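You operate a simulated robot arm through the tools that you are given. There is no shell and no other tool.

Carry out the task below with a simulated robot arm. There is one attempt and no reset: what you move stays moved.

## Task
Scoop the spilt nuts into the pink pan and rake them level.
Fine: use the blue scoop and the white paddle; put scoop and paddle back where they were; nothing stays spilt. Set down upright: blue scoop, white paddle.

Only the result counts: the job must be done as asked and must still hold three seconds after the hand-in. Knocking over, shifting, dropping, spilling or breaking anything else fails it.

## Robot
A 7-joint arm with a two-finger parallel gripper, fixed in place. Base frame: the origin is on the floor under the middle of its stand, x ahead of it, y to its left, z up. Lengths are in m, angles in rad, forces in N, time in s.
It reaches about 1.479 m from its shoulder. Its first joint turns from -2.897 to 2.897 rad. Payload 4.4 kg.
The tool frame sits at the grasp point between the pads (the TCP): z along the fingers, y along the line on which they close. The tips reach 0.023 m beyond it. The gripper opens to 0.094 m. The fingers are 0.038 m wide and 0.01 m thick; the gripper's body (0.054 by 0.096 m) begins 0.039 m behind the TCP.
Orientation is told as [roll, pitch, yaw] about the base's x, y, z axes, in that order, counted from this pose: with the fingers straight down and closing along the base's y, the tool's x points along the base's -x, its y along +y and its z along -z.

## Interface
- The arm moves only by the tool play_rows. Its argument "motion" is text: rows parted by semicolons, each of 7 numbers parted by spaces: the turn, a rotation vector about the tool's x, y, z in degrees, then the shift along the tool's x, y, z in m, then the closure, from 0 (fully open) to 1 (shut). In form: ax ay az dx dy dz fingers; .... A call has 1 to 20 rows; each row shifts and turns the commanded pose from where the row before left it, along the tool's axes as they then stand. Rows are played at 5 a second. More than 0.05 m and 0.15 rad between two rows, or a gripper value outside its range, and nothing of the call is played. A pose out of reach is approached as far as the arm can. The call stops where the force on the tool passes 40 N (or 10 N more than at its start, if that is more) or the arm is blocked; 0.2 s more then pass. Each finger travels about 0.072 m/s and halts on what it meets, pressing with about 35 N; the grip force reading is that of the motor and also rises with nothing between the fingers. The clock runs only during rows and for 0.2 s after the last one: add rows that do not move to give the fingers time. The reply holds the time, the measured pose of the TCP, the force on the tool along the base axes, the opening and the grip force, in the units named above and with some noise, with the torque about the TCP (base axes, N m) and any sound that the robot's microphone picked up.
- Cameras (640 x 400 px; columns grow to the right, rows downward): "scene" is fixed at [0.4007, 0.6512, 1.4752]; the picture's right is [-0.86, -0.51, 0.00], its down [-0.19, 0.32, -0.93] and it looks along [0.47, -0.80, -0.38] (base axes); focal length 327 px, centre (320, 200). "wrist" rides on the gripper at [0.086, 0.016, -0.074] in the tool frame; the picture's right is [-0.18, 0.98, 0.00], its down [-0.58, -0.11, -0.81] and it looks along [-0.79, -0.15, 0.59] (tool axes); focal length 243 px, centre (320, 200). There is no depth. A picture from a camera that has moved, and an enlarged one, comes with that camera's place and axes in the base frame and with its lens.
- capture(camera): a new picture of that camera. It takes no simulated time.
- close_up(camera, box): a new picture of the part [left, top, right, bottom] of that camera's present view, enlarged. It takes no simulated time.
- hand_in(): hands the job in; it is judged then, once.

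Places have to be worked out from the pictures, the camera data and where the tool is seen. Open the gripper and draw the arm clear of the work before you hand the job in, unless the task says otherwise.

The tools are called after "Emit:" as name(argument=value, ...) on one line, values as JSON. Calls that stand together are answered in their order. play_rows: Moves the arm, as the interface text tells. Its arguments: {"type":"object","properties":{"motion":{"type":"string"}},"required":["motion"]} The other tools are called the same way: capture (camera) takes a picture; close_up (camera, box) takes an enlarged picture of a part of a camera's view; hand_in () hands the job in.

At the start:

```text
time: 0.0
eef_pos: [0.604, -0.0206, 1.2322]
ee_rot: [0.0, 0.001, 0.0]
ft_force: [0.3, 0.0, 0.1]
ft_torque: [0.0, 0.01, 0.03]
gripper_width: 0.0941
gripper_force: 0.0
```

scene: 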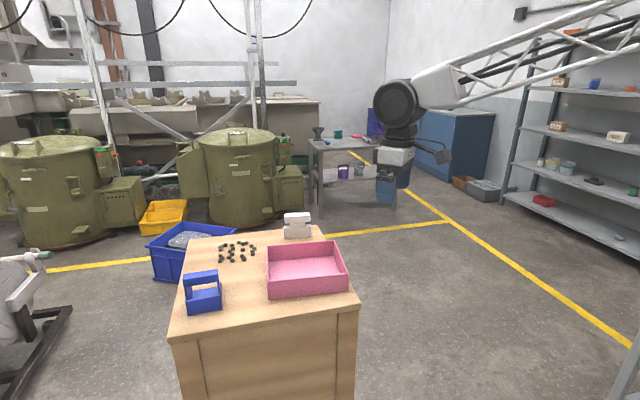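
wrist: 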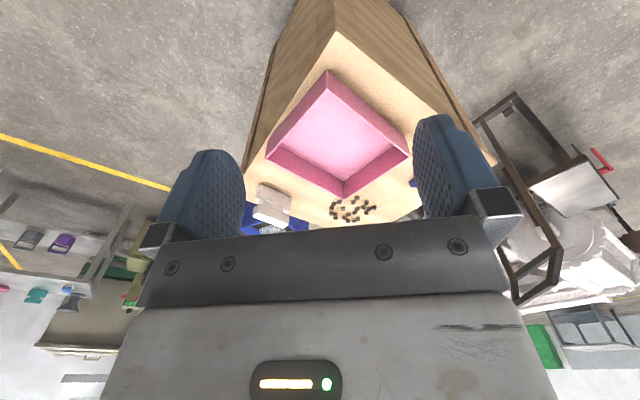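

I start by looking closer at the table with the scoop, paddle, nuts and pan before moving anything.

Emit:
close_up(camera="scene", box=[160, 200, 370, 330])

Emit:
close_up(camera="wrist", box=[230, 50, 450, 240])

```text
3.05 times, centred on (265, 265) of scene
camera zoom: at [0.4007, 0.6512, 1.4752], right [-0.86, -0.51, 0.0], down [-0.19, 0.32, -0.93], along [0.47, -0.8, -0.38], focal length 996 px, centre (488, 2)
```

zoom: 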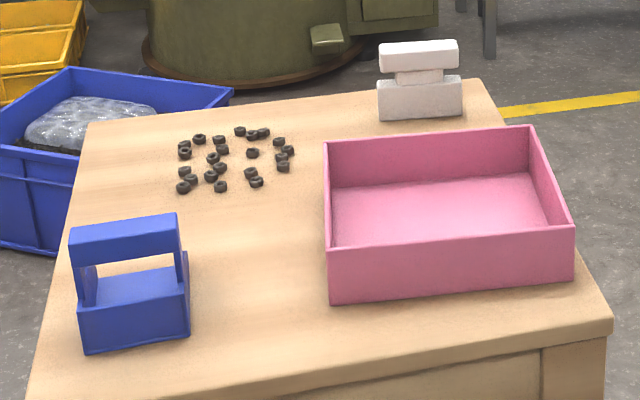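

```text
2.11 times, centred on (340, 145) of wrist
camera zoom: at [0.5186, -0.0063, 1.3057], right [0.18, 0.98, 0.0], down [0.58, -0.11, 0.81], along [0.79, -0.15, -0.59], focal length 511 px, centre (278, 316)
```

zoom: 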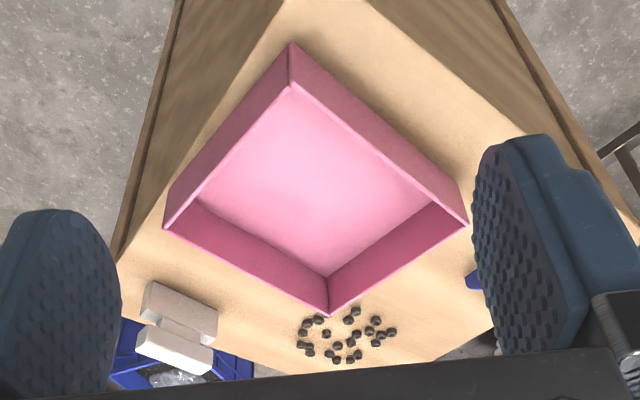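

The pan rim works out at z≈0.947 and the table at z≈0.89, with the pan turned about 40°. I need a better look at the scoop's and paddle's shape.

Emit:
close_up(camera="scene", box=[175, 260, 235, 320])

Emit:
close_up(camera="scene", box=[275, 205, 325, 245])

Emit:
close_up(camera="scene", box=[210, 235, 265, 270])

```text
6.67 times, centred on (205, 290) of scene
camera zoom: at [0.4007, 0.6512, 1.4752], right [-0.86, -0.51, 0.0], down [-0.19, 0.32, -0.93], along [0.47, -0.8, -0.38], focal length 2179 px, centre (1087, -400)
```

zoom: 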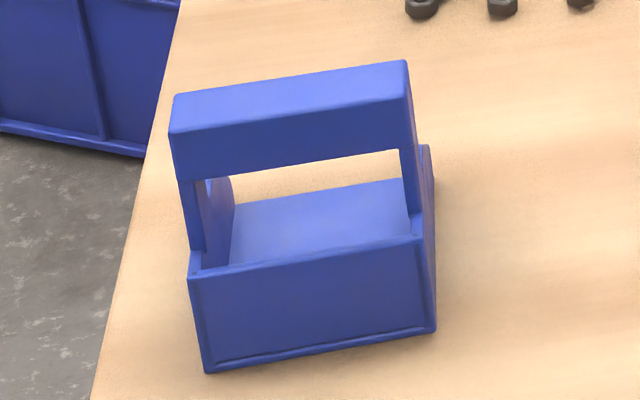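

```text
10.00 times, centred on (300, 225) of scene
camera zoom: at [0.4007, 0.6512, 1.4752], right [-0.86, -0.51, 0.0], down [-0.19, 0.32, -0.93], along [0.47, -0.8, -0.38], focal length 3269 px, centre (520, -50)
```

zoom: 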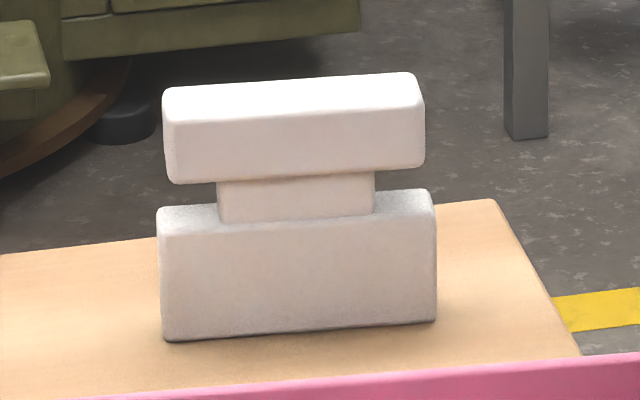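

```text
11.43 times, centred on (238, 252) of scene
camera zoom: at [0.4007, 0.6512, 1.4752], right [-0.86, -0.51, 0.0], down [-0.19, 0.32, -0.93], along [0.47, -0.8, -0.38], focal length 3736 px, centre (1263, -400)
```

zoom: 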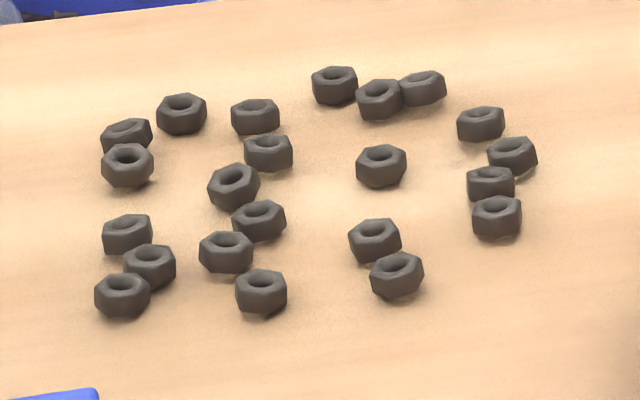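

The scoop is a floor with three low walls open toward the nuts, with a bar handle over its back. It sits around (0.99, 0.22) with its mouth facing about −43°. I raise the hand over that side and yaw it to 46.7°, so the fingers will close across the handle bar, and look from above.

Emit:
play_rows(motion="0 0 0 -0.041 0.02 -0.003 0; 0 0 0 -0.041 0.02 -0.003 0; 0 0 0 -0.041 0.02 -0.003 0; 0 0 0 -0.041 0.02 -0.003 0; 0 0 0 -0.041 0.02 -0.003 0; 0 0 0 -0.041 0.02 -0.003 0; 0 0 -7.78 0 0 0 0; 0 0 -7.78 0 0 0 0; 0 0 -7.78 0 0 0 0; 0 0 -7.78 0 0 0 0; 0 0 -7.78 0 0 0 0; 0 0 -7.78 0 0 0 0; 0 0 0 0 0 0 0")

Emit:
capture(camera="wrist")

Emit:
capture(camera="scene")

```text
time: 2.8
eef_pos: [0.8512, 0.0993, 1.2512]
ee_rot: [0.0, 0.0, 0.818]
ft_force: [-0.3, -0.6, 0.7]
ft_torque: [0.01, -0.01, -0.04]
gripper_width: 0.0941
gripper_force: 0.1
```

```text
taken
camera wrist: at [0.78, 0.0454, 1.325], right [-0.59, 0.81, 0.0], down [0.48, 0.35, 0.81], along [0.65, 0.48, -0.59], focal length 243 px, centre (320, 200)
```

wrist: 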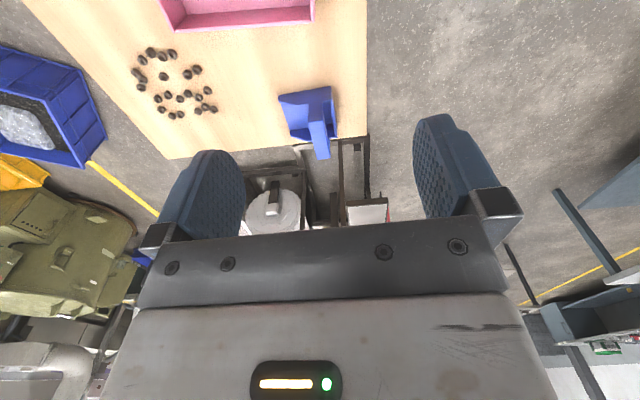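

```text
taken
```

scene: 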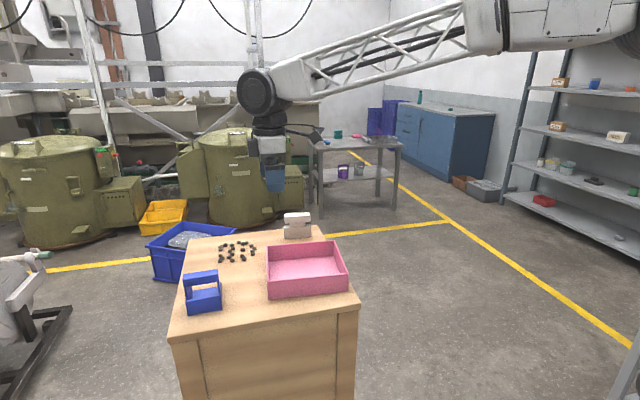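

The arm follows the commands precisely. I zoom in on the scoop and the nuts from this view.

Emit:
close_up(camera="wrist", box=[265, 70, 355, 170])

Emit:
close_up(camera="wrist", box=[120, 30, 230, 130])

```text
4.00 times, centred on (310, 120) of wrist
camera zoom: at [0.78, 0.0454, 1.325], right [-0.59, 0.81, 0.0], down [0.48, 0.35, 0.81], along [0.65, 0.48, -0.59], focal length 970 px, centre (360, 520)
```

zoom: 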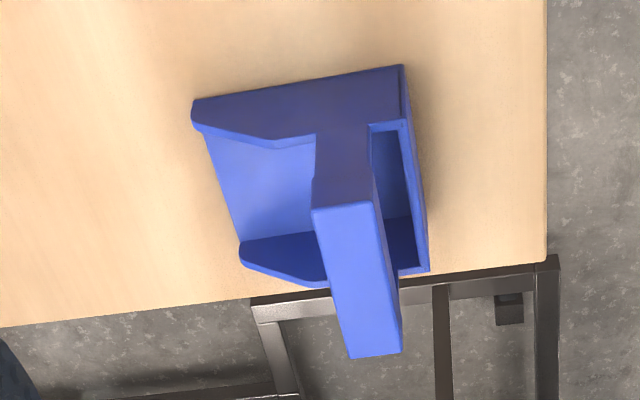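

```text
4.00 times, centred on (175, 80) of wrist
camera zoom: at [0.78, 0.0454, 1.325], right [-0.59, 0.81, 0.0], down [0.48, 0.35, 0.81], along [0.65, 0.48, -0.59], focal length 970 px, centre (900, 680)
```

zoom: 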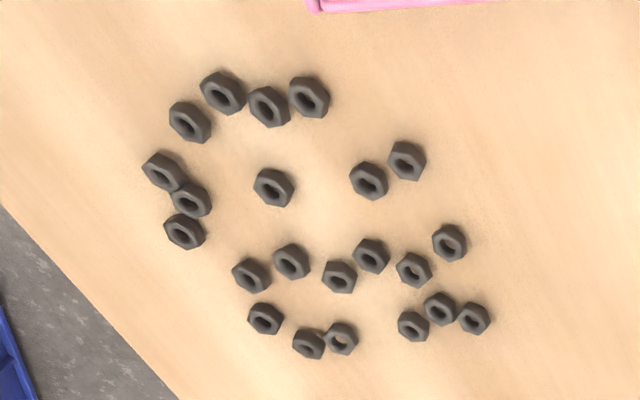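

From two views, the scoop bar is centred near (1.008, 0.212), its top is at z≈0.99, and it is about 24 mm thick. I move above it at z≈1.10 and check the alignment before descending.

Emit:
play_rows(motion="0 0 0 -0.0379 -0.0075 0.0302 0; 0 0 0 -0.0379 -0.0075 0.0302 0; 0 0 0 -0.0379 -0.0075 0.0302 0; 0 0 0 -0.0379 -0.0075 0.0302 0; 0 0 0 -0.0379 -0.0075 0.0302 0; 0 0 0 0 0 0 0")

Emit:
capture(camera="wrist")

Emit:
close_up(camera="scene", box=[150, 190, 310, 320])

```text
time: 4.2
eef_pos: [1.0102, 0.2118, 1.0985]
ee_rot: [0.001, 0.001, 0.815]
ft_force: [0.1, 0.0, 0.1]
ft_torque: [0.03, 0.0, 0.02]
gripper_width: 0.0941
gripper_force: 0.1
```

```text
taken
camera wrist: at [0.9409, 0.159, 1.1726], right [-0.59, 0.81, 0.0], down [0.48, 0.35, 0.81], along [0.65, 0.47, -0.59], focal length 243 px, centre (320, 200)
```

wrist: 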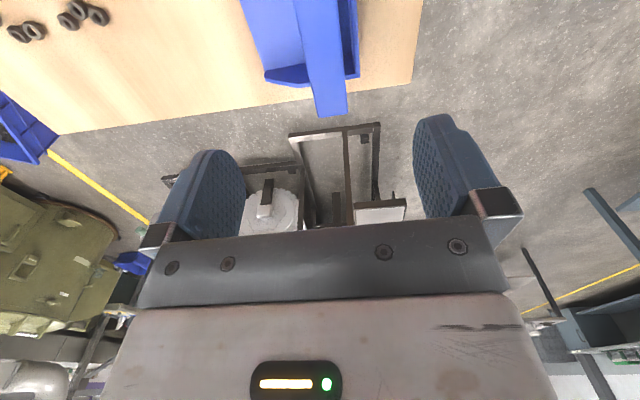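

```text
3.08 times, centred on (230, 255) of scene
camera zoom: at [0.4007, 0.6512, 1.4752], right [-0.86, -0.51, 0.0], down [-0.19, 0.32, -0.93], along [0.47, -0.8, -0.38], focal length 1006 px, centre (597, 31)
```

zoom: 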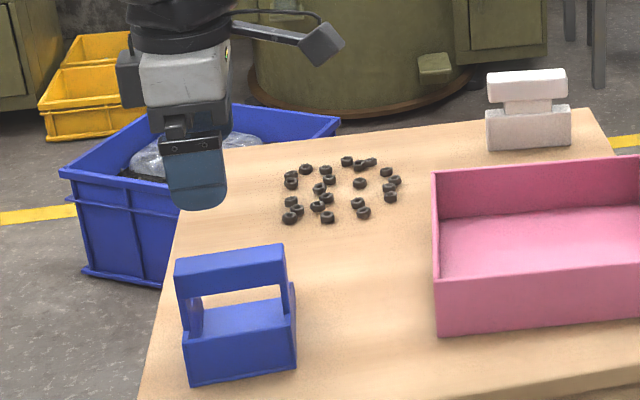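

The bar lies midway between the fingers, within about 1 mm. I descend to z≈0.977 and close on the bar.

Emit:
play_rows(motion="0 0 0 0 0 0.03 0; 0 0 0 0 0 0.03 0; 0 0 0 0 0 0.03 0; 0 0 0 0 0 0.031 0; 0 0 0 0 0 0 0")

Emit:
close_up(camera="scene", box=[150, 220, 280, 320])

Emit:
capture(camera="wrist")

```text
time: 5.4
eef_pos: [1.0109, 0.2102, 0.9776]
ee_rot: [-0.001, -0.002, 0.814]
ft_force: [0.0, 0.2, 1.9]
ft_torque: [-0.01, -0.01, 0.01]
gripper_width: 0.094
gripper_force: 0.1
```

```text
4.00 times, centred on (215, 270) of scene
camera zoom: at [0.4007, 0.6512, 1.4752], right [-0.86, -0.51, 0.0], down [-0.19, 0.32, -0.93], along [0.47, -0.8, -0.38], focal length 1307 px, centre (740, -80)
```

zoom: 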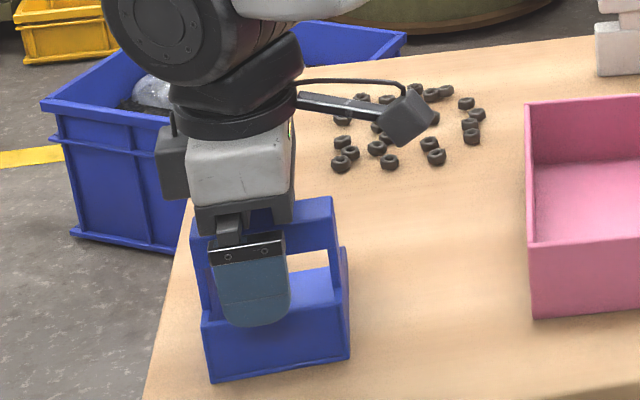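

```text
taken
camera wrist: at [0.94, 0.1568, 1.0519], right [-0.59, 0.81, 0.0], down [0.48, 0.35, 0.81], along [0.65, 0.47, -0.59], focal length 243 px, centre (320, 200)
```

wrist: 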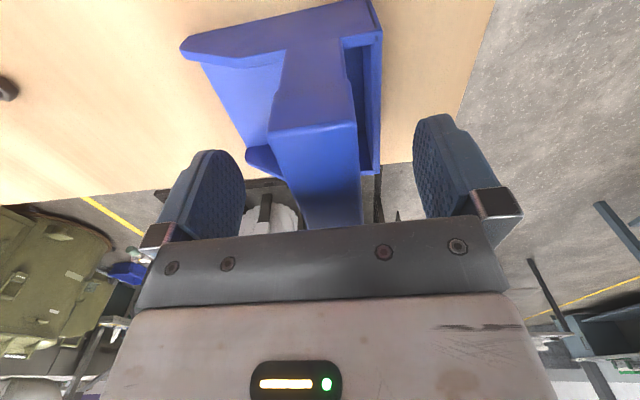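

The bar sits between the pads with the scoop untouched, so I close the fingers and hold.

Emit:
play_rows(motion="0 0 0 0 0 0 0.5; 0 0 0 0 0 0 0.7; 0 0 0 0 0 0 1; 0 0 0 0 0 0 1; 0 0 0 0 0 0 1; 0 0 0 0 0 0 1")

Emit:
close_up(camera="scene", box=[150, 220, 280, 320])

Emit:
capture(camera="wrist")

```text
time: 6.8
eef_pos: [1.0105, 0.2108, 0.9792]
ee_rot: [-0.001, -0.001, 0.814]
ft_force: [-0.1, -0.3, 0.2]
ft_torque: [-0.01, 0.02, -0.01]
gripper_width: 0.0252
gripper_force: 34.7
```

```text
4.00 times, centred on (215, 270) of scene
camera zoom: at [0.4007, 0.6512, 1.4752], right [-0.86, -0.51, 0.0], down [-0.19, 0.32, -0.93], along [0.47, -0.8, -0.38], focal length 1307 px, centre (740, -80)
```

zoom: 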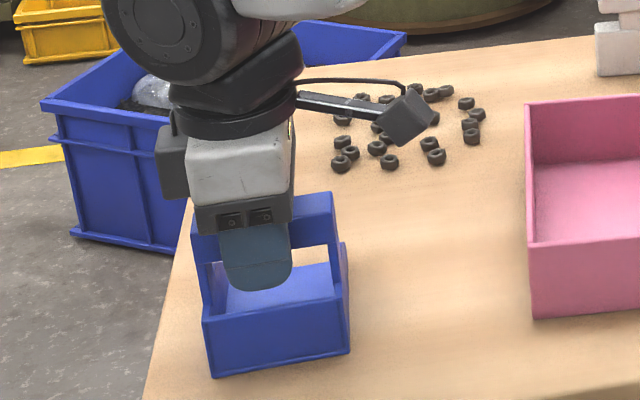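

```text
taken
camera wrist: at [0.94, 0.1569, 1.0523], right [-0.59, 0.81, 0.0], down [0.48, 0.35, 0.81], along [0.65, 0.47, -0.59], focal length 243 px, centre (320, 200)
```

wrist: 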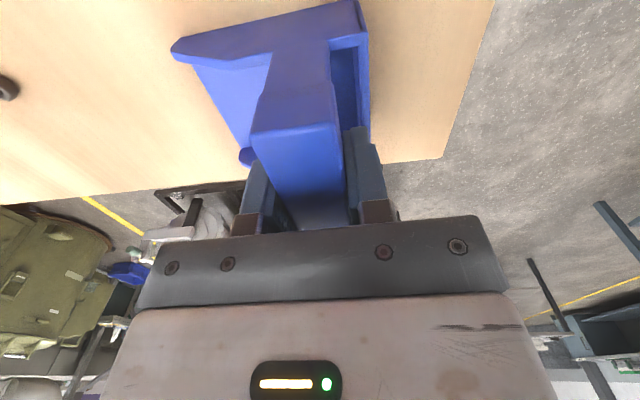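

Gripped at 25 mm. The scoop seems to have been nudged a few mm as the fingers centred, so I take the identical close-up as before to measure the shift for its return.

Emit:
close_up(camera="scene", box=[175, 260, 235, 320])

```text
6.67 times, centred on (205, 290) of scene
camera zoom: at [0.4007, 0.6512, 1.4752], right [-0.86, -0.51, 0.0], down [-0.19, 0.32, -0.93], along [0.47, -0.8, -0.38], focal length 2179 px, centre (1087, -400)
```

zoom: 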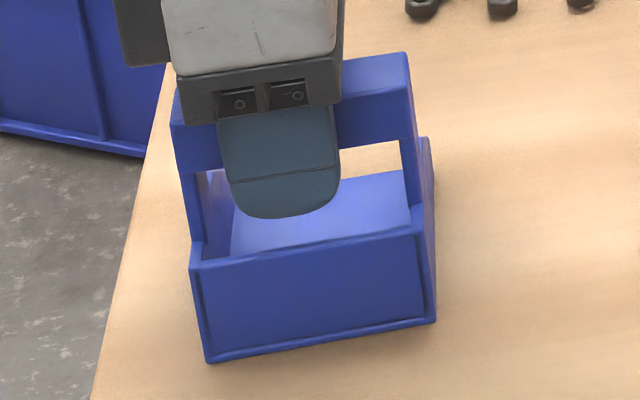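

The scoop moved 4.7 mm along its mouth direction when gripped; I'll correct for that when returning it. Now I lift it 0.2 m and swing the mouth around toward the scene camera to inspect the lip.

Emit:
play_rows(motion="0 0 0 0 0 -0.02 1; 0 0 0 0 0 -0.04 1; 0 0 0 0 0 -0.045 1; 0 0 0 0 0 -0.045 1; 0 0 0 0 0 -0.045 1; 0 0 8 0 0 0 1; 0 0 8 0 0 0 1; 0 0 8 0 0 0 1; 0 0 8 0 0 0 1; 0 0 8 0 0 0 1; 0 0 8 0 0 0 1; 0 0 8 0 0 0 1; 0 0 8 0 0 0 1; 0 0 8 0 0 0 1; 0 0 8 0 0 0 1; 0 0 8 0 0 0 1; 0 0 0 0 0 0 1")

Emit:
capture(camera="scene")

Emit:
capture(camera="wrist")

```text
time: 10.4
eef_pos: [1.0058, 0.2107, 1.1739]
ee_rot: [0.001, 0.0, -0.722]
ft_force: [0.3, -1.4, -1.1]
ft_torque: [0.02, -0.01, 0.0]
gripper_width: 0.0253
gripper_force: 35.1
```

```text
taken
```

scene: 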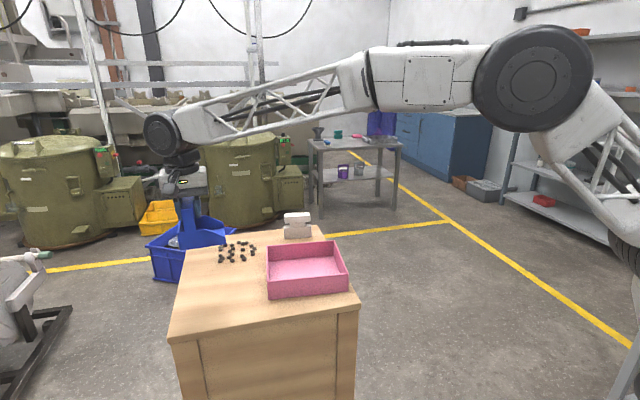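

```text
taken
camera wrist: at [0.9532, 0.2786, 1.2472], right [0.79, 0.62, 0.0], down [0.36, -0.47, 0.81], along [0.5, -0.64, -0.59], focal length 243 px, centre (320, 200)
```

wrist: 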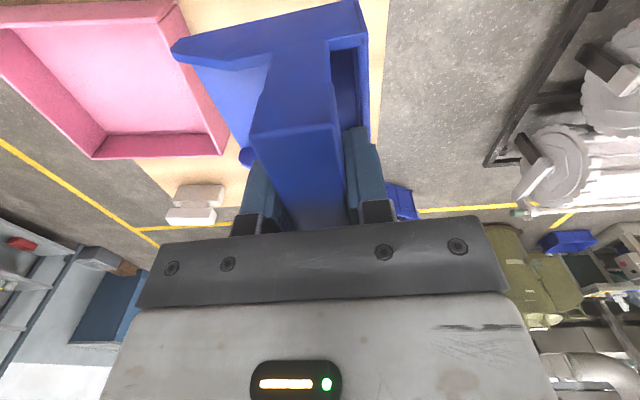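

The grip holds and the yaw has range left. I continue turning so the mouth faces the camera more directly.

Emit:
play_rows(motion="0 0 8 0 0 0 1; 0 0 8 0 0 0 1; 0 0 8 0 0 0 1; 0 0 8 0 0 0 1; 0 0 8 0 0 0 1; 0 0 8 0 0 0 1; 0 0 8 0 0 0 1; 0 0 8 0 0 0 1; 0 0 8 0 0 0 1; 0 0 8 0 0 0 1; 0 0 0 0 0 0 1")

Emit:
close_up(camera="scene", box=[140, 160, 240, 250])

```text
time: 12.8
eef_pos: [1.0072, 0.2118, 1.1738]
ee_rot: [0.0, -0.001, -2.12]
ft_force: [-0.3, -0.5, -1.3]
ft_torque: [-0.02, 0.06, -0.02]
gripper_width: 0.0256
gripper_force: 35.3
```

```text
4.44 times, centred on (190, 205) of scene
camera zoom: at [0.4007, 0.6512, 1.4752], right [-0.86, -0.51, 0.0], down [-0.19, 0.32, -0.93], along [0.47, -0.8, -0.38], focal length 1453 px, centre (898, 178)
```

zoom: 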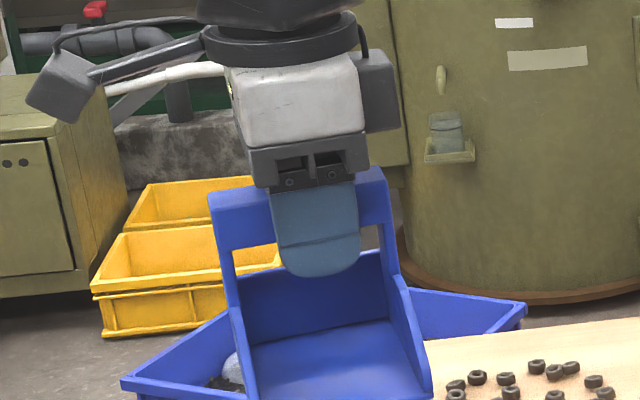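

Emit:
close_up(camera="scene", box=[180, 200, 250, 260])

Emit:
capture(camera="wrist")

```text
6.67 times, centred on (215, 230) of scene
camera zoom: at [0.4007, 0.6512, 1.4752], right [-0.86, -0.51, 0.0], down [-0.19, 0.32, -0.93], along [0.47, -0.8, -0.38], focal length 2179 px, centre (1020, 0)
```

zoom: 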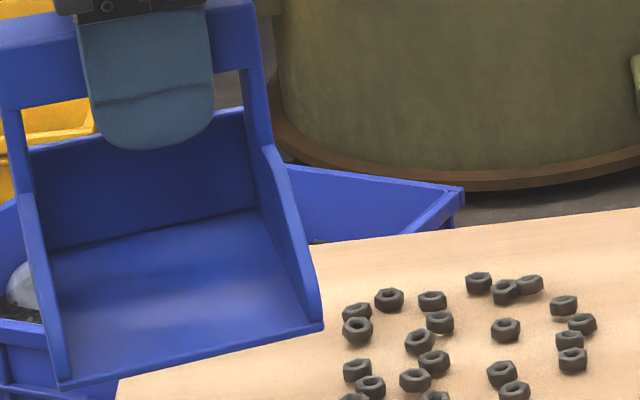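

```text
taken
camera wrist: at [1.0671, 0.2756, 1.2469], right [0.74, -0.67, 0.0], down [-0.4, -0.44, 0.81], along [-0.54, -0.6, -0.59], focal length 243 px, centre (320, 200)
```

wrist: 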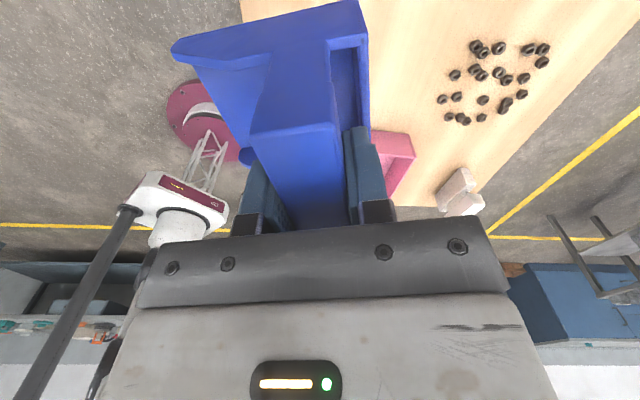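

Emit:
close_up(camera="scene", box=[184, 240, 220, 262])

Emit:
close_up(camera="scene", box=[205, 225, 229, 255])

```text
16.00 times, centred on (202, 251) of scene
camera zoom: at [0.4007, 0.6512, 1.4752], right [-0.86, -0.51, 0.0], down [-0.19, 0.32, -0.93], along [0.47, -0.8, -0.38], focal length 5230 px, centre (2208, -616)
```

zoom: 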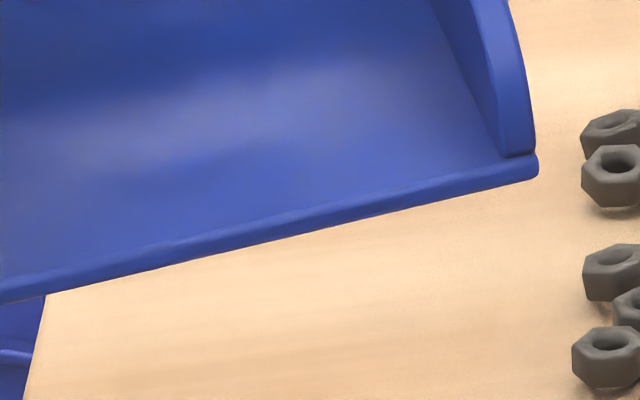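

```text
13.33 times, centred on (217, 240) of scene
camera zoom: at [0.4007, 0.6512, 1.4752], right [-0.86, -0.51, 0.0], down [-0.19, 0.32, -0.93], along [0.47, -0.8, -0.38], focal length 4358 px, centre (1693, -333)
```

zoom: 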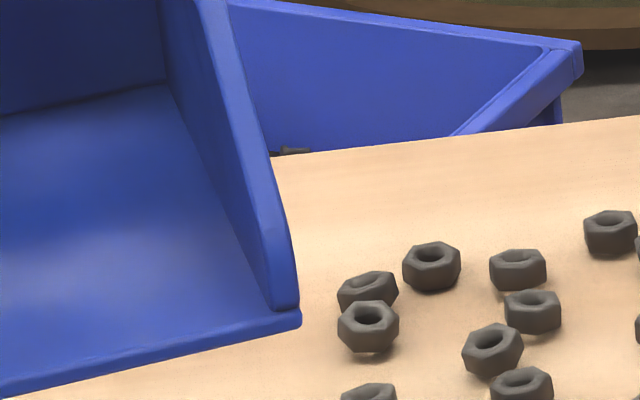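

The lip is a blunt plate about 3 mm thick and the nuts are only about 6 mm tall, so a straight push may not load them. I'll try a pass toward the camera (−e2), which leaves about 0.3 m of free table. First I move behind the nuts, with the mouth facing the camera and 5° down, still high.

Emit:
play_rows(motion="0 0 6.75 0 0 0 1; 0 0 6.75 0 0 0 1; 0 0 0 -0.0113 0.0456 0 1; 0 0 0 -0.0113 0.0456 0 1; 0 0 0 -0.0113 0.0456 0 1; 0 0 0 -0.0113 0.0456 0 1; 0 0 0 -0.0113 0.0456 0 1; 0 0 0 -0.0113 0.0456 0 1; 0 0 0 -0.0113 0.0456 0 1; 0 0 0 -0.0113 0.0456 0 1; 0 0 0 -0.0113 0.0456 0 1; 0 0 0 0 0 0.045 1; 0 0 0 0 0 0.045 1; 0 0 0 0 0 0.045 1; 0 0 0 0 0 0 1")

Emit:
close_up(camera="scene", box=[160, 170, 330, 290])

Emit:
capture(camera="wrist")

```text
time: 16.0
eef_pos: [1.2246, -0.1507, 1.041]
ee_rot: [0.0, 0.001, -2.351]
ft_force: [-0.2, 0.5, -1.7]
ft_torque: [0.01, -0.01, -0.01]
gripper_width: 0.0253
gripper_force: 35.0
```

```text
3.33 times, centred on (245, 230) of scene
camera zoom: at [0.4007, 0.6512, 1.4752], right [-0.86, -0.51, 0.0], down [-0.19, 0.32, -0.93], along [0.47, -0.8, -0.38], focal length 1090 px, centre (570, 100)
```

zoom: 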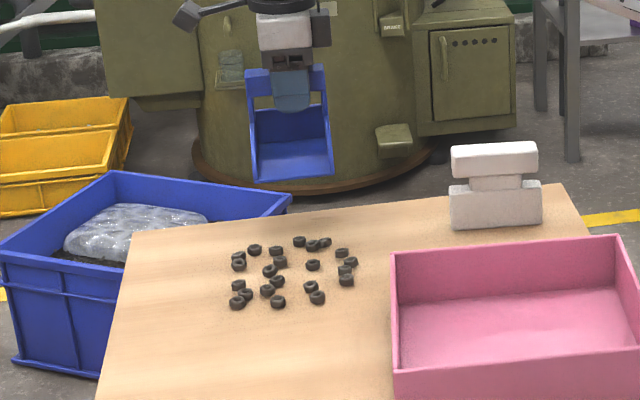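

```text
taken
camera wrist: at [1.2992, -0.1035, 1.1145], right [0.57, -0.82, 0.0], down [-0.49, -0.34, 0.81], along [-0.66, -0.46, -0.59], focal length 243 px, centre (320, 200)
```

wrist: 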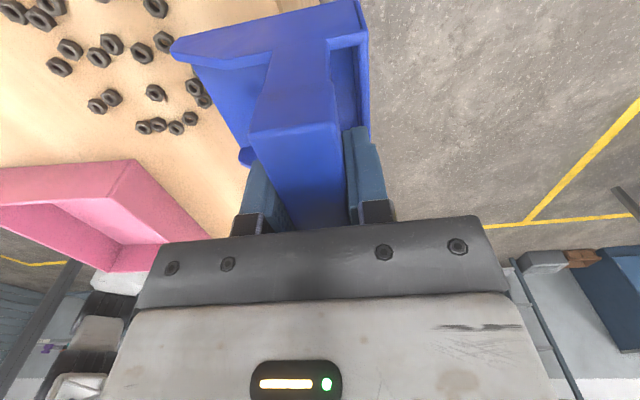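

The lip is just beyond the far nuts (e2≈0.88), with the table edge at about 0.95. I lower, tilt the mouth 5° down, and approach the tabletop, watching the force.

Emit:
play_rows(motion="0 0 0 0 0 0.023 1; 0 0 0 0 0 0.022 1; -5 0 0 0 0 0 1; 0 0 0 0 0 0 1; 0 0 0 0 -0.0004 0.004 1; 0 0 0 0 -0.0004 0.004 1; 0 0 0 0 0 0 1")

Emit:
close_up(camera="scene", box=[200, 200, 290, 270])

```text
time: 17.6
eef_pos: [1.2272, -0.1499, 0.9863]
ee_rot: [0.087, 0.0, -2.353]
ft_force: [0.4, 0.0, -1.6]
ft_torque: [0.01, 0.0, 0.02]
gripper_width: 0.0255
gripper_force: 34.7
```

```text
5.71 times, centred on (245, 235) of scene
camera zoom: at [0.4007, 0.6512, 1.4752], right [-0.86, -0.51, 0.0], down [-0.19, 0.32, -0.93], along [0.47, -0.8, -0.38], focal length 1868 px, centre (749, 0)
```

zoom: 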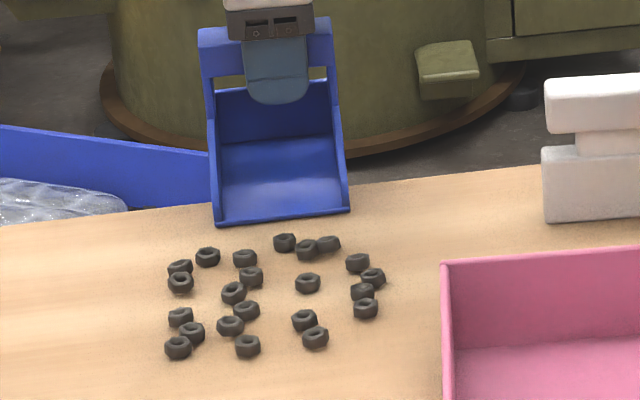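

The lip is just above the table behind the front row of nuts, with no contact yet. I lower in small steps to touch the table lightly.

Emit:
play_rows(motion="0 0 0 0 0 0.001 1; 0 0 0 0 0 0.001 1; 0 0 0 0 0 0 1")

```text
time: 18.4
eef_pos: [1.2264, -0.1506, 0.9853]
ee_rot: [0.088, 0.0, -2.353]
ft_force: [2.6, -0.9, 8.0]
ft_torque: [0.28, 0.3, -0.01]
gripper_width: 0.0252
gripper_force: 35.2
```

Contact at 8 N confirms the table at z≈0.890. I relax it slightly and push 5 cm toward the camera through the first nuts.

Emit:
play_rows(motion="0 0 0 0 0 -0.0008 1; 0 0 0 0 -0.00996 -0.00087 1; 0 0 0 0 -0.00996 -0.00087 1; 0 0 0 0 -0.00996 -0.00087 1; 0 0 0 0 -0.00996 -0.00087 1; 0 0 0 0 -0.00996 -0.00087 1; 0 0 0 0 0 0 1")

Emit:
close_up(camera="scene", box=[200, 200, 290, 270])

```text
time: 20.0
eef_pos: [1.1931, -0.1153, 0.9848]
ee_rot: [0.087, 0.0, -2.354]
ft_force: [0.0, -0.6, -2.1]
ft_torque: [0.02, -0.04, -0.02]
gripper_width: 0.0257
gripper_force: 35.1
```

```text
5.71 times, centred on (245, 235) of scene
camera zoom: at [0.4007, 0.6512, 1.4752], right [-0.86, -0.51, 0.0], down [-0.19, 0.32, -0.93], along [0.47, -0.8, -0.38], focal length 1868 px, centre (749, 0)
```

zoom: 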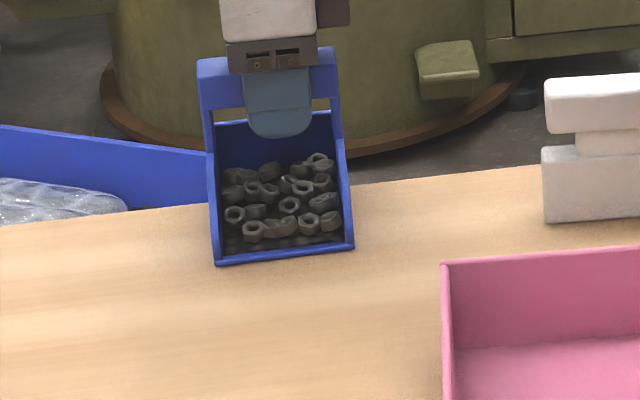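

All the nuts have gone into the scoop in one pass and the table looks clear. I lift gently, tilting the mouth up about 10° past level, then check for strays.

Emit:
play_rows(motion="0 0 0 0 0.0009 -0.01 1; 3 0 0 0 0 -0.005 1; 3 0 0 0 0 -0.005 1; 3 0 0 0 0 -0.005 1; 3 0 0 0 0 -0.005 1; 3 0 0 0 0 -0.005 1; 0 0 0 0 -0.003 -0.018 1; 0 0 0 0 -0.003 -0.018 1; 0 0 0 0 -0.003 -0.018 1; 0 0 0 0 -0.003 -0.018 1; 0 0 0 0 0 0 1")

Emit:
close_up(camera="scene", box=[150, 150, 360, 330])

Emit:
capture(camera="wrist")

```text
time: 22.4
eef_pos: [1.1943, -0.1156, 1.0928]
ee_rot: [-0.175, 0.0, -2.353]
ft_force: [0.4, 0.1, -1.7]
ft_torque: [-0.02, 0.0, -0.04]
gripper_width: 0.0258
gripper_force: 35.1
```

```text
2.22 times, centred on (255, 240) of scene
camera zoom: at [0.4007, 0.6512, 1.4752], right [-0.86, -0.51, 0.0], down [-0.19, 0.32, -0.93], along [0.47, -0.8, -0.38], focal length 726 px, centre (464, 111)
```

zoom: 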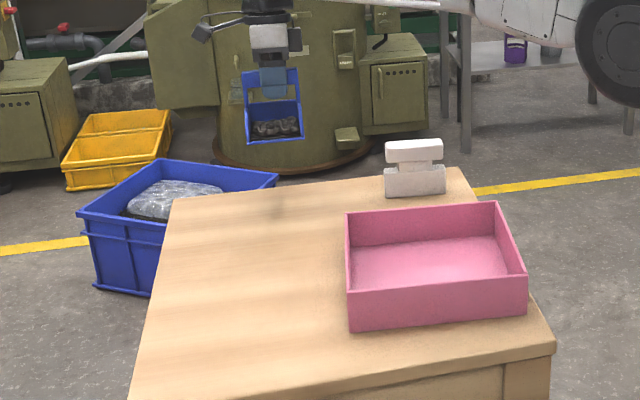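

```text
taken
camera wrist: at [1.2759, -0.0766, 1.162], right [0.56, -0.81, -0.17], down [-0.39, -0.44, 0.81], along [-0.74, -0.39, -0.56], focal length 243 px, centre (320, 200)
```

wrist: 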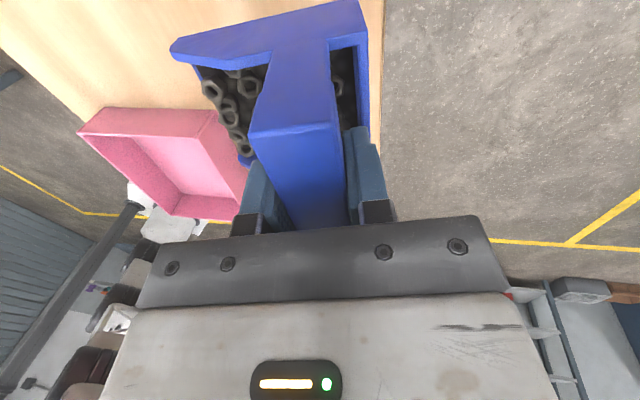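

The table looks clear; I check both the scoop contents and the former spill area up close.

Emit:
close_up(camera="scene", box=[225, 180, 255, 200])

Emit:
close_up(camera="scene", box=[180, 220, 340, 330])

Emit:
close_up(camera="wrist", box=[160, 30, 380, 170])

```text
16.00 times, centred on (240, 190) of scene
camera zoom: at [0.4007, 0.6512, 1.4752], right [-0.86, -0.51, 0.0], down [-0.19, 0.32, -0.93], along [0.47, -0.8, -0.38], focal length 5230 px, centre (1600, 360)
```

zoom: 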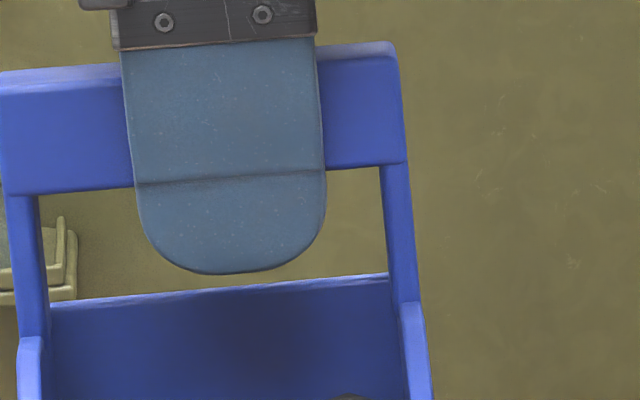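

```text
3.64 times, centred on (260, 275) of scene
camera zoom: at [0.4007, 0.6512, 1.4752], right [-0.86, -0.51, 0.0], down [-0.19, 0.32, -0.93], along [0.47, -0.8, -0.38], focal length 1189 px, centre (538, -73)
```

zoom: 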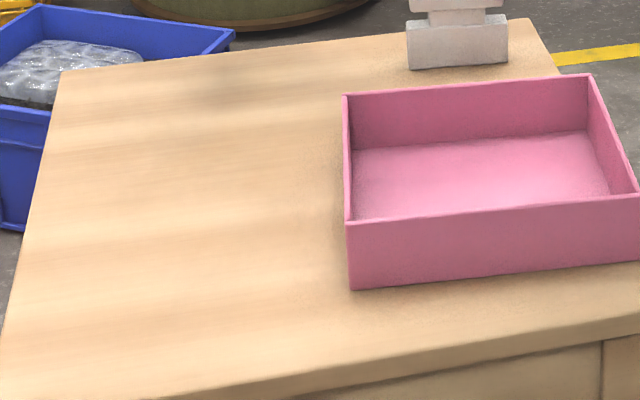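

```text
2.86 times, centred on (270, 100) of wrist
camera zoom: at [1.2759, -0.0766, 1.162], right [0.56, -0.81, -0.17], down [-0.39, -0.44, 0.81], along [-0.74, -0.39, -0.56], focal length 693 px, centre (463, 486)
```

zoom: 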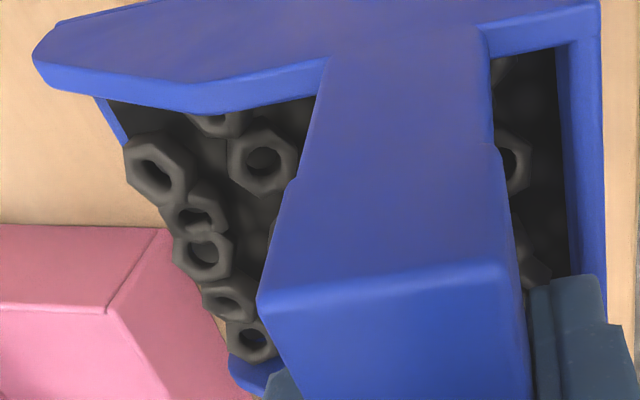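

The table is clear and the nuts are settled in the scoop. I carry it slowly over the pan centre at (0.863, −0.035), with the mouth still tilted up.

Emit:
play_rows(motion="0 0 0 -0.0074 -0.0122 0.0009 1; 0 0 0 -0.01473 -0.02434 0.00175 1; 0 0 0 -0.01473 -0.02434 0.00175 1; 0 0 0 -0.01473 -0.02434 0.00175 1; 0 0 0 -0.01473 -0.02434 0.00175 1; 0 0 0 -0.01473 -0.02434 0.00175 1; 0 0 0 -0.01473 -0.02434 0.00175 1; 0 0 0 -0.01473 -0.02434 0.00175 1; 0 0 0 -0.01473 -0.02434 0.00175 1; 0 0 0 -0.01473 -0.02434 0.00175 1; 0 0 0 -0.01473 -0.02434 0.00175 1; 0 0 0 -0.01473 -0.02434 0.00175 1; 0 0 0 -0.0074 -0.0122 0.0009 1; 0 0 0 0 0 0 1")

Emit:
close_up(camera="scene", box=[180, 150, 380, 320])

Emit:
capture(camera="wrist")

```text
time: 25.4
eef_pos: [0.8621, -0.0346, 1.1219]
ee_rot: [-0.175, -0.001, -2.352]
ft_force: [0.4, -0.3, -2.7]
ft_torque: [-0.01, -0.02, 0.0]
gripper_width: 0.026
gripper_force: 35.4
```

```text
2.35 times, centred on (280, 235) of scene
camera zoom: at [0.4007, 0.6512, 1.4752], right [-0.86, -0.51, 0.0], down [-0.19, 0.32, -0.93], along [0.47, -0.8, -0.38], focal length 769 px, centre (414, 118)
```

zoom: 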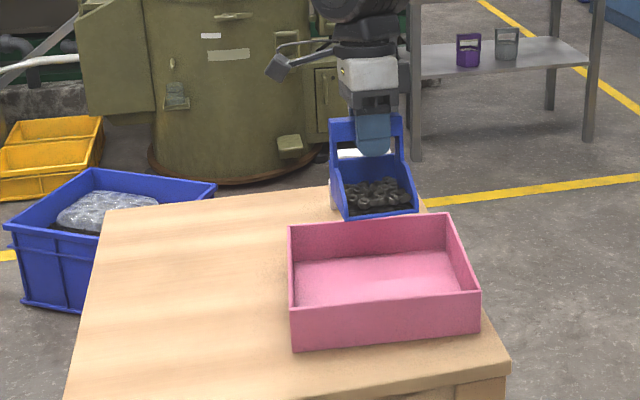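

```text
taken
camera wrist: at [0.944, 0.0054, 1.1908], right [0.56, -0.81, -0.17], down [-0.39, -0.44, 0.81], along [-0.74, -0.39, -0.56], focal length 243 px, centre (320, 200)
```

wrist: 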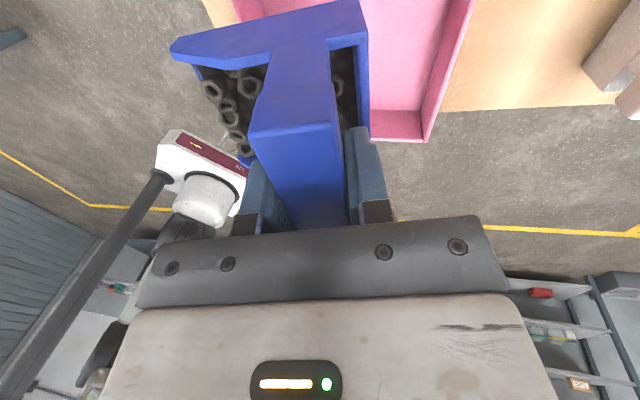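

The full scoop is centred over the pan. I lower to TCP z≈1.055, so the lip stays near rim level, and begin tipping slowly.

Emit:
play_rows(motion="0 0 0 0 0.0029 0.0165 1; 0 0 0 0 0.0029 0.0165 1; 0 0 0 0 0.0029 0.0165 1; 0 0 0 0 0.0029 0.0165 1; -3 0 0 0 0 0 1; -3 0 0 0 0 0 1; -3 0 0 0 0 0 1; -3 0 0 0 0 0 1; -3 0 0 0 0 0 1; -3 0 0 0 0 0 1; -3 0 0 0 0 0 1; -3 0 0 0 0 0 1; 0 0 0 0 0 0 1")

Emit:
close_up(camera="scene", box=[220, 180, 380, 310])

```text
time: 28.2
eef_pos: [0.862, -0.0368, 1.0542]
ee_rot: [0.245, 0.001, -2.353]
ft_force: [-0.5, -0.5, -2.9]
ft_torque: [0.0, 0.02, 0.01]
gripper_width: 0.0256
gripper_force: 34.5
```

```text
3.08 times, centred on (300, 245) of scene
camera zoom: at [0.4007, 0.6512, 1.4752], right [-0.86, -0.51, 0.0], down [-0.19, 0.32, -0.93], along [0.47, -0.8, -0.38], focal length 1006 px, centre (382, 62)
```

zoom: 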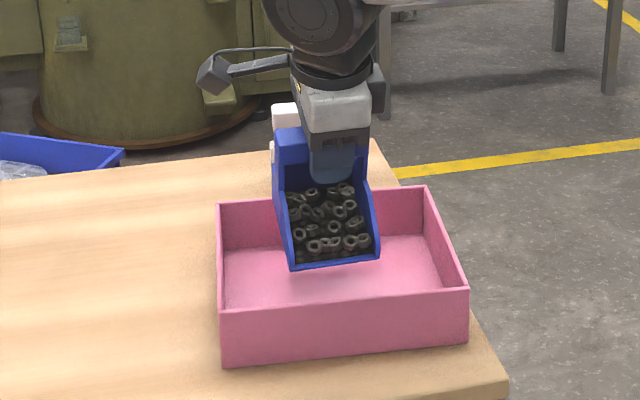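

At 14° down the nuts have not moved yet and the lip is over the pan's middle. I keep tipping slowly.

Emit:
play_rows(motion="-3 0 0 0 0 0 1; -3 0 0 0 0 0 1; -3 0 0 0 0 0 1; -3 0 0 0 0 0 1; -3 0 0 0 0 0 1; -3 0 0 0 0 0 1; 0 0 0 0 0 0 1")

Emit:
close_up(camera="scene", box=[220, 180, 380, 310])

```text
time: 29.8
eef_pos: [0.8616, -0.0348, 1.0552]
ee_rot: [0.56, -0.001, -2.351]
ft_force: [0.0, -1.0, -1.6]
ft_torque: [0.03, -0.03, 0.02]
gripper_width: 0.0256
gripper_force: 34.6
```

```text
3.08 times, centred on (300, 245) of scene
camera zoom: at [0.4007, 0.6512, 1.4752], right [-0.86, -0.51, 0.0], down [-0.19, 0.32, -0.93], along [0.47, -0.8, -0.38], focal length 1006 px, centre (382, 62)
```

zoom: 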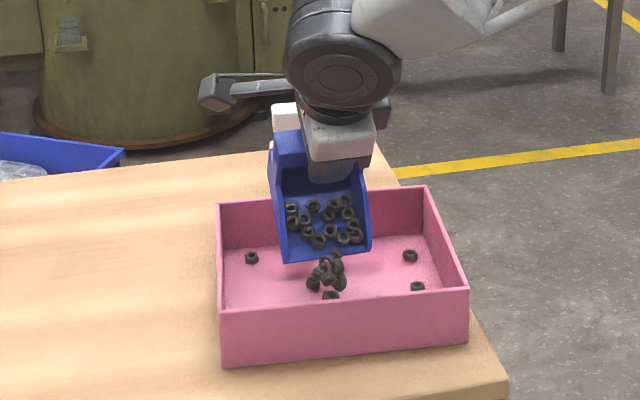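

About a third has dropped into the pan. I continue tipping steadily.

Emit:
play_rows(motion="-2 0 0 0 0 0 1; -2 0 0 0 0 0 1; -2 0 0 0 0 0 1; -2 0 0 0 0 0 1; -2 0 0 0 0 0 1; -2 0 0 0 0 0 1; -2 0 0 0 0 0 1; 0 0 0 0 0 0 1")

Emit:
close_up(camera="scene", box=[220, 180, 380, 310])

```text
time: 31.6
eef_pos: [0.8624, -0.0361, 1.055]
ee_rot: [0.802, 0.0, -2.354]
ft_force: [0.5, -0.2, 0.0]
ft_torque: [0.0, 0.02, 0.01]
gripper_width: 0.0253
gripper_force: 35.5
```

```text
3.08 times, centred on (300, 245) of scene
camera zoom: at [0.4007, 0.6512, 1.4752], right [-0.86, -0.51, 0.0], down [-0.19, 0.32, -0.93], along [0.47, -0.8, -0.38], focal length 1006 px, centre (382, 62)
```

zoom: 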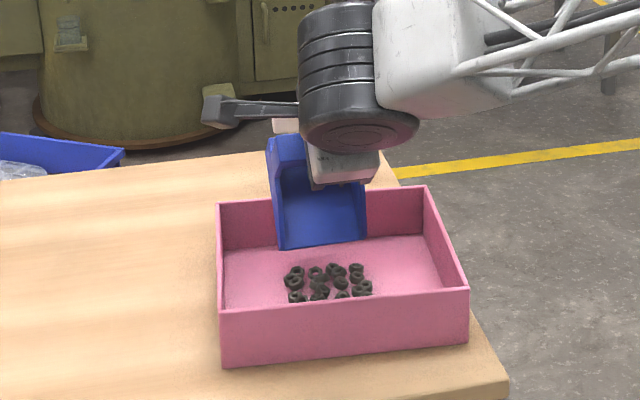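

The scoop looks empty and the nuts lie in a heap in the pan. I tip a bit more to be sure, then look closely.

Emit:
play_rows(motion="-3 0 0 0 0 0 1; -3 0 0 0 0 0 1; -3 0 0 0 0 0 1; -3 0 0 0 0 0 1; -3 0 0 0 0 0 1; -3 0 0 0 0 0 1; 0 0 0 0 0 0 1; 0 0 0 0 0 0 1")

Emit:
close_up(camera="scene", box=[260, 210, 360, 300])

Emit:
capture(camera="wrist")

```text
time: 33.4
eef_pos: [0.8639, -0.0378, 1.0604]
ee_rot: [0.952, -0.006, -2.347]
ft_force: [0.4, -0.4, -0.4]
ft_torque: [0.0, 0.02, 0.0]
gripper_width: 0.0256
gripper_force: 35.0
out of reach, approached as far as the arm can: row 3, 4, 5, 6
```

```text
4.44 times, centred on (310, 255) of scene
camera zoom: at [0.4007, 0.6512, 1.4752], right [-0.86, -0.51, 0.0], down [-0.19, 0.32, -0.93], along [0.47, -0.8, -0.38], focal length 1453 px, centre (364, -44)
```

zoom: 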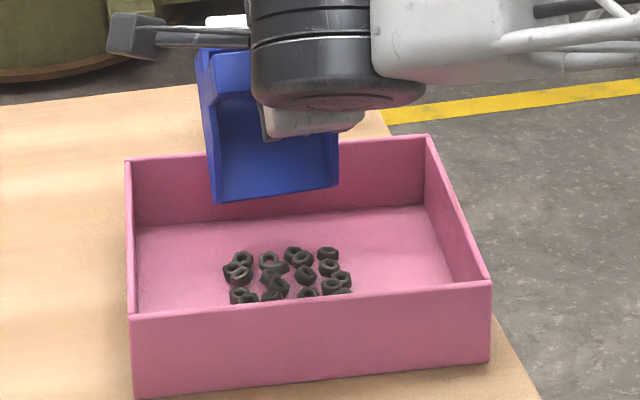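

```text
taken
camera wrist: at [0.8887, 0.058, 1.1149], right [0.28, -0.53, 0.8], down [-0.92, 0.09, 0.38], along [-0.28, -0.84, -0.46], focal length 243 px, centre (320, 200)
```

wrist: 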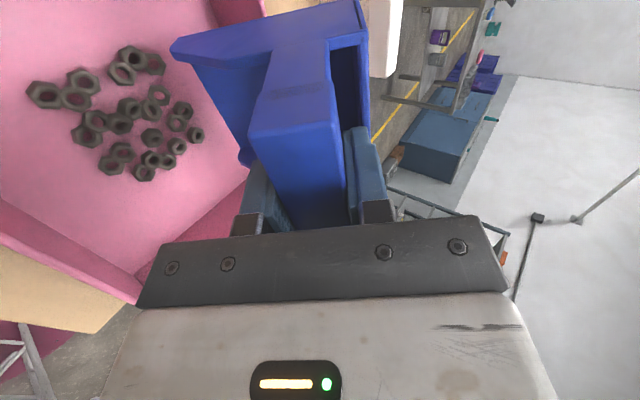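

The scoop is empty and every nut is inside the pan; the last rows hit the tilt limit. I reverse the tilt back to level, then rise clear.

Emit:
play_rows(motion="3 0 0 0 0 0 1; 3 0 0 0 0 0 1; 3 0 0 0 0 0 1; 3 0 0 0 0 0 1; 3 0 0 0 0 0 1; 3 0 0 0 0 0 1; 5 0 0 0 0 0 1; 5 0 0 0 0 0 1; 6 0 0 0 0 0 1; 6 0 0 0 0 0 1; 6 0 0 0 0 0 1; 6 0 0 0 0 0 1; 6 0 0 0 0 0 1; 6 0 0 0 0 0 1; 0 0 0 0 0 -0.04 1; 0 0 0 0 0 -0.04 1; 0 0 0 0 0 0 1")

Emit:
close_up(camera="scene", box=[220, 180, 380, 310])

Emit:
capture(camera="wrist")

```text
time: 37.0
eef_pos: [0.8752, -0.0462, 1.1382]
ee_rot: [-0.167, -0.007, -2.347]
ft_force: [0.8, 0.5, -1.7]
ft_torque: [0.0, -0.03, 0.01]
gripper_width: 0.0255
gripper_force: 34.8
```

```text
3.08 times, centred on (300, 245) of scene
camera zoom: at [0.4007, 0.6512, 1.4752], right [-0.86, -0.51, 0.0], down [-0.19, 0.32, -0.93], along [0.47, -0.8, -0.38], focal length 1006 px, centre (382, 62)
```

zoom: 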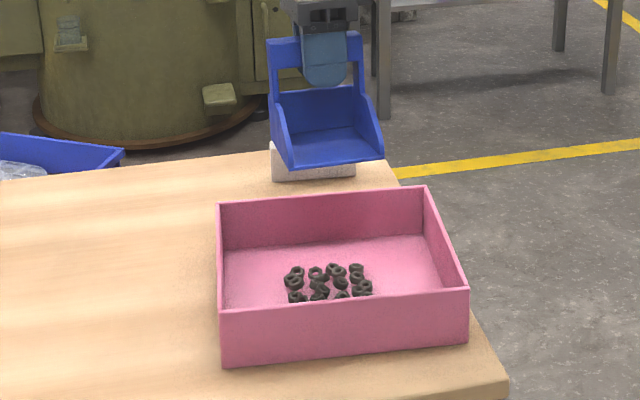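

```text
taken
camera wrist: at [0.9554, -0.0064, 1.207], right [0.56, -0.81, -0.16], down [-0.39, -0.43, 0.82], along [-0.73, -0.4, -0.55], focal length 243 px, centre (320, 200)
```

wrist: 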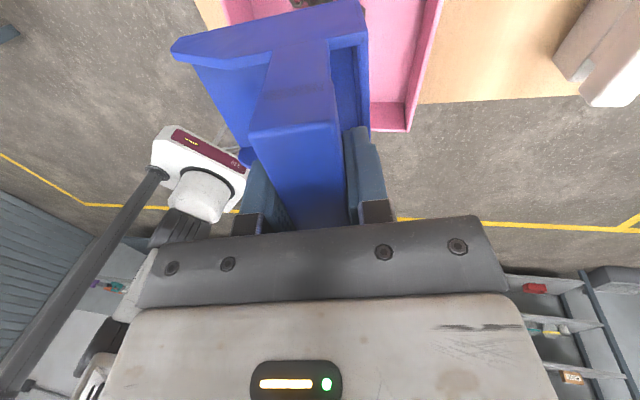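

The tilt limit left the hand 9.6° mouth-up, so I level it first. Then I carry the scoop back above its original place and start turning it back to its original yaw.

Emit:
play_rows(motion="-4.8 0 0 0 0 0 1; -4.8 0 0 0 0 0 1; 0 0 0 0.0397 -0.01257 -0.0046 1; 0 0 0 0.0397 -0.01257 -0.0046 1; 0 0 0 0.0397 -0.01257 -0.0046 1; 0 0 0 0.0397 -0.01257 -0.0046 1; 0 0 0 0.0397 -0.01257 -0.0046 1; 0 0 0 0.0397 -0.01257 -0.0046 1; 0 0 0 0.0397 -0.01257 -0.0046 1; 0 0 -8.2 0 0 0 1; 0 0 -8.2 0 0 0 1; 0 0 -8.2 0 0 0 1; 0 0 -8.2 0 0 0 1; 0 0 -8.2 0 0 0 1; 0 0 -8.2 0 0 0 1; 0 0 -8.2 0 0 0 1; 0 0 -8.2 0 0 0 1; 0 0 -8.2 0 0 0 1; 0 0 -8.2 0 0 0 1; 0 0 0 0 0 0 1")

```text
time: 41.2
eef_pos: [1.0063, 0.2118, 1.1689]
ee_rot: [-0.005, 0.0, -0.915]
ft_force: [-0.9, 0.2, -1.4]
ft_torque: [0.03, -0.02, 0.0]
gripper_width: 0.0254
gripper_force: 35.4
```

Now I finish the turn back to the original yaw of 0.814 rad.

Emit:
play_rows(motion="0 0 -8.255 0 0 0 1; 0 0 -8.255 0 0 0 1; 0 0 -8.255 0 0 0 1; 0 0 -8.255 0 0 0 1; 0 0 -8.255 0 0 0 1; 0 0 -8.255 0 0 0 1; 0 0 -8.255 0 0 0 1; 0 0 -8.255 0 0 0 1; 0 0 -8.255 0 0 0 1; 0 0 -8.255 0 0 0 1; 0 0 -8.255 0 0 0 1; 0 0 -8.255 0 0 0 1; 0 0 0 0 0 0 1; 0 0 0 0 0 0 1")

Emit:
close_up(camera="scene", box=[150, 160, 310, 320])

```text
time: 44.2
eef_pos: [1.0065, 0.213, 1.1699]
ee_rot: [0.0, 0.005, 0.814]
ft_force: [0.0, -0.3, -1.4]
ft_torque: [0.06, 0.02, 0.0]
gripper_width: 0.0257
gripper_force: 35.1
```

```text
2.50 times, centred on (230, 240) of scene
camera zoom: at [0.4007, 0.6512, 1.4752], right [-0.86, -0.51, 0.0], down [-0.19, 0.32, -0.93], along [0.47, -0.8, -0.38], focal length 817 px, centre (545, 100)
```

zoom: 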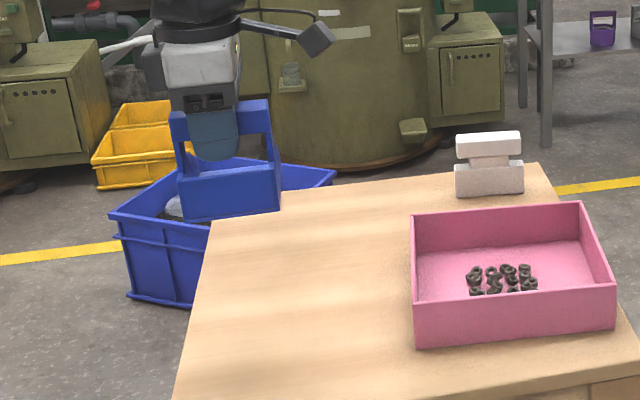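

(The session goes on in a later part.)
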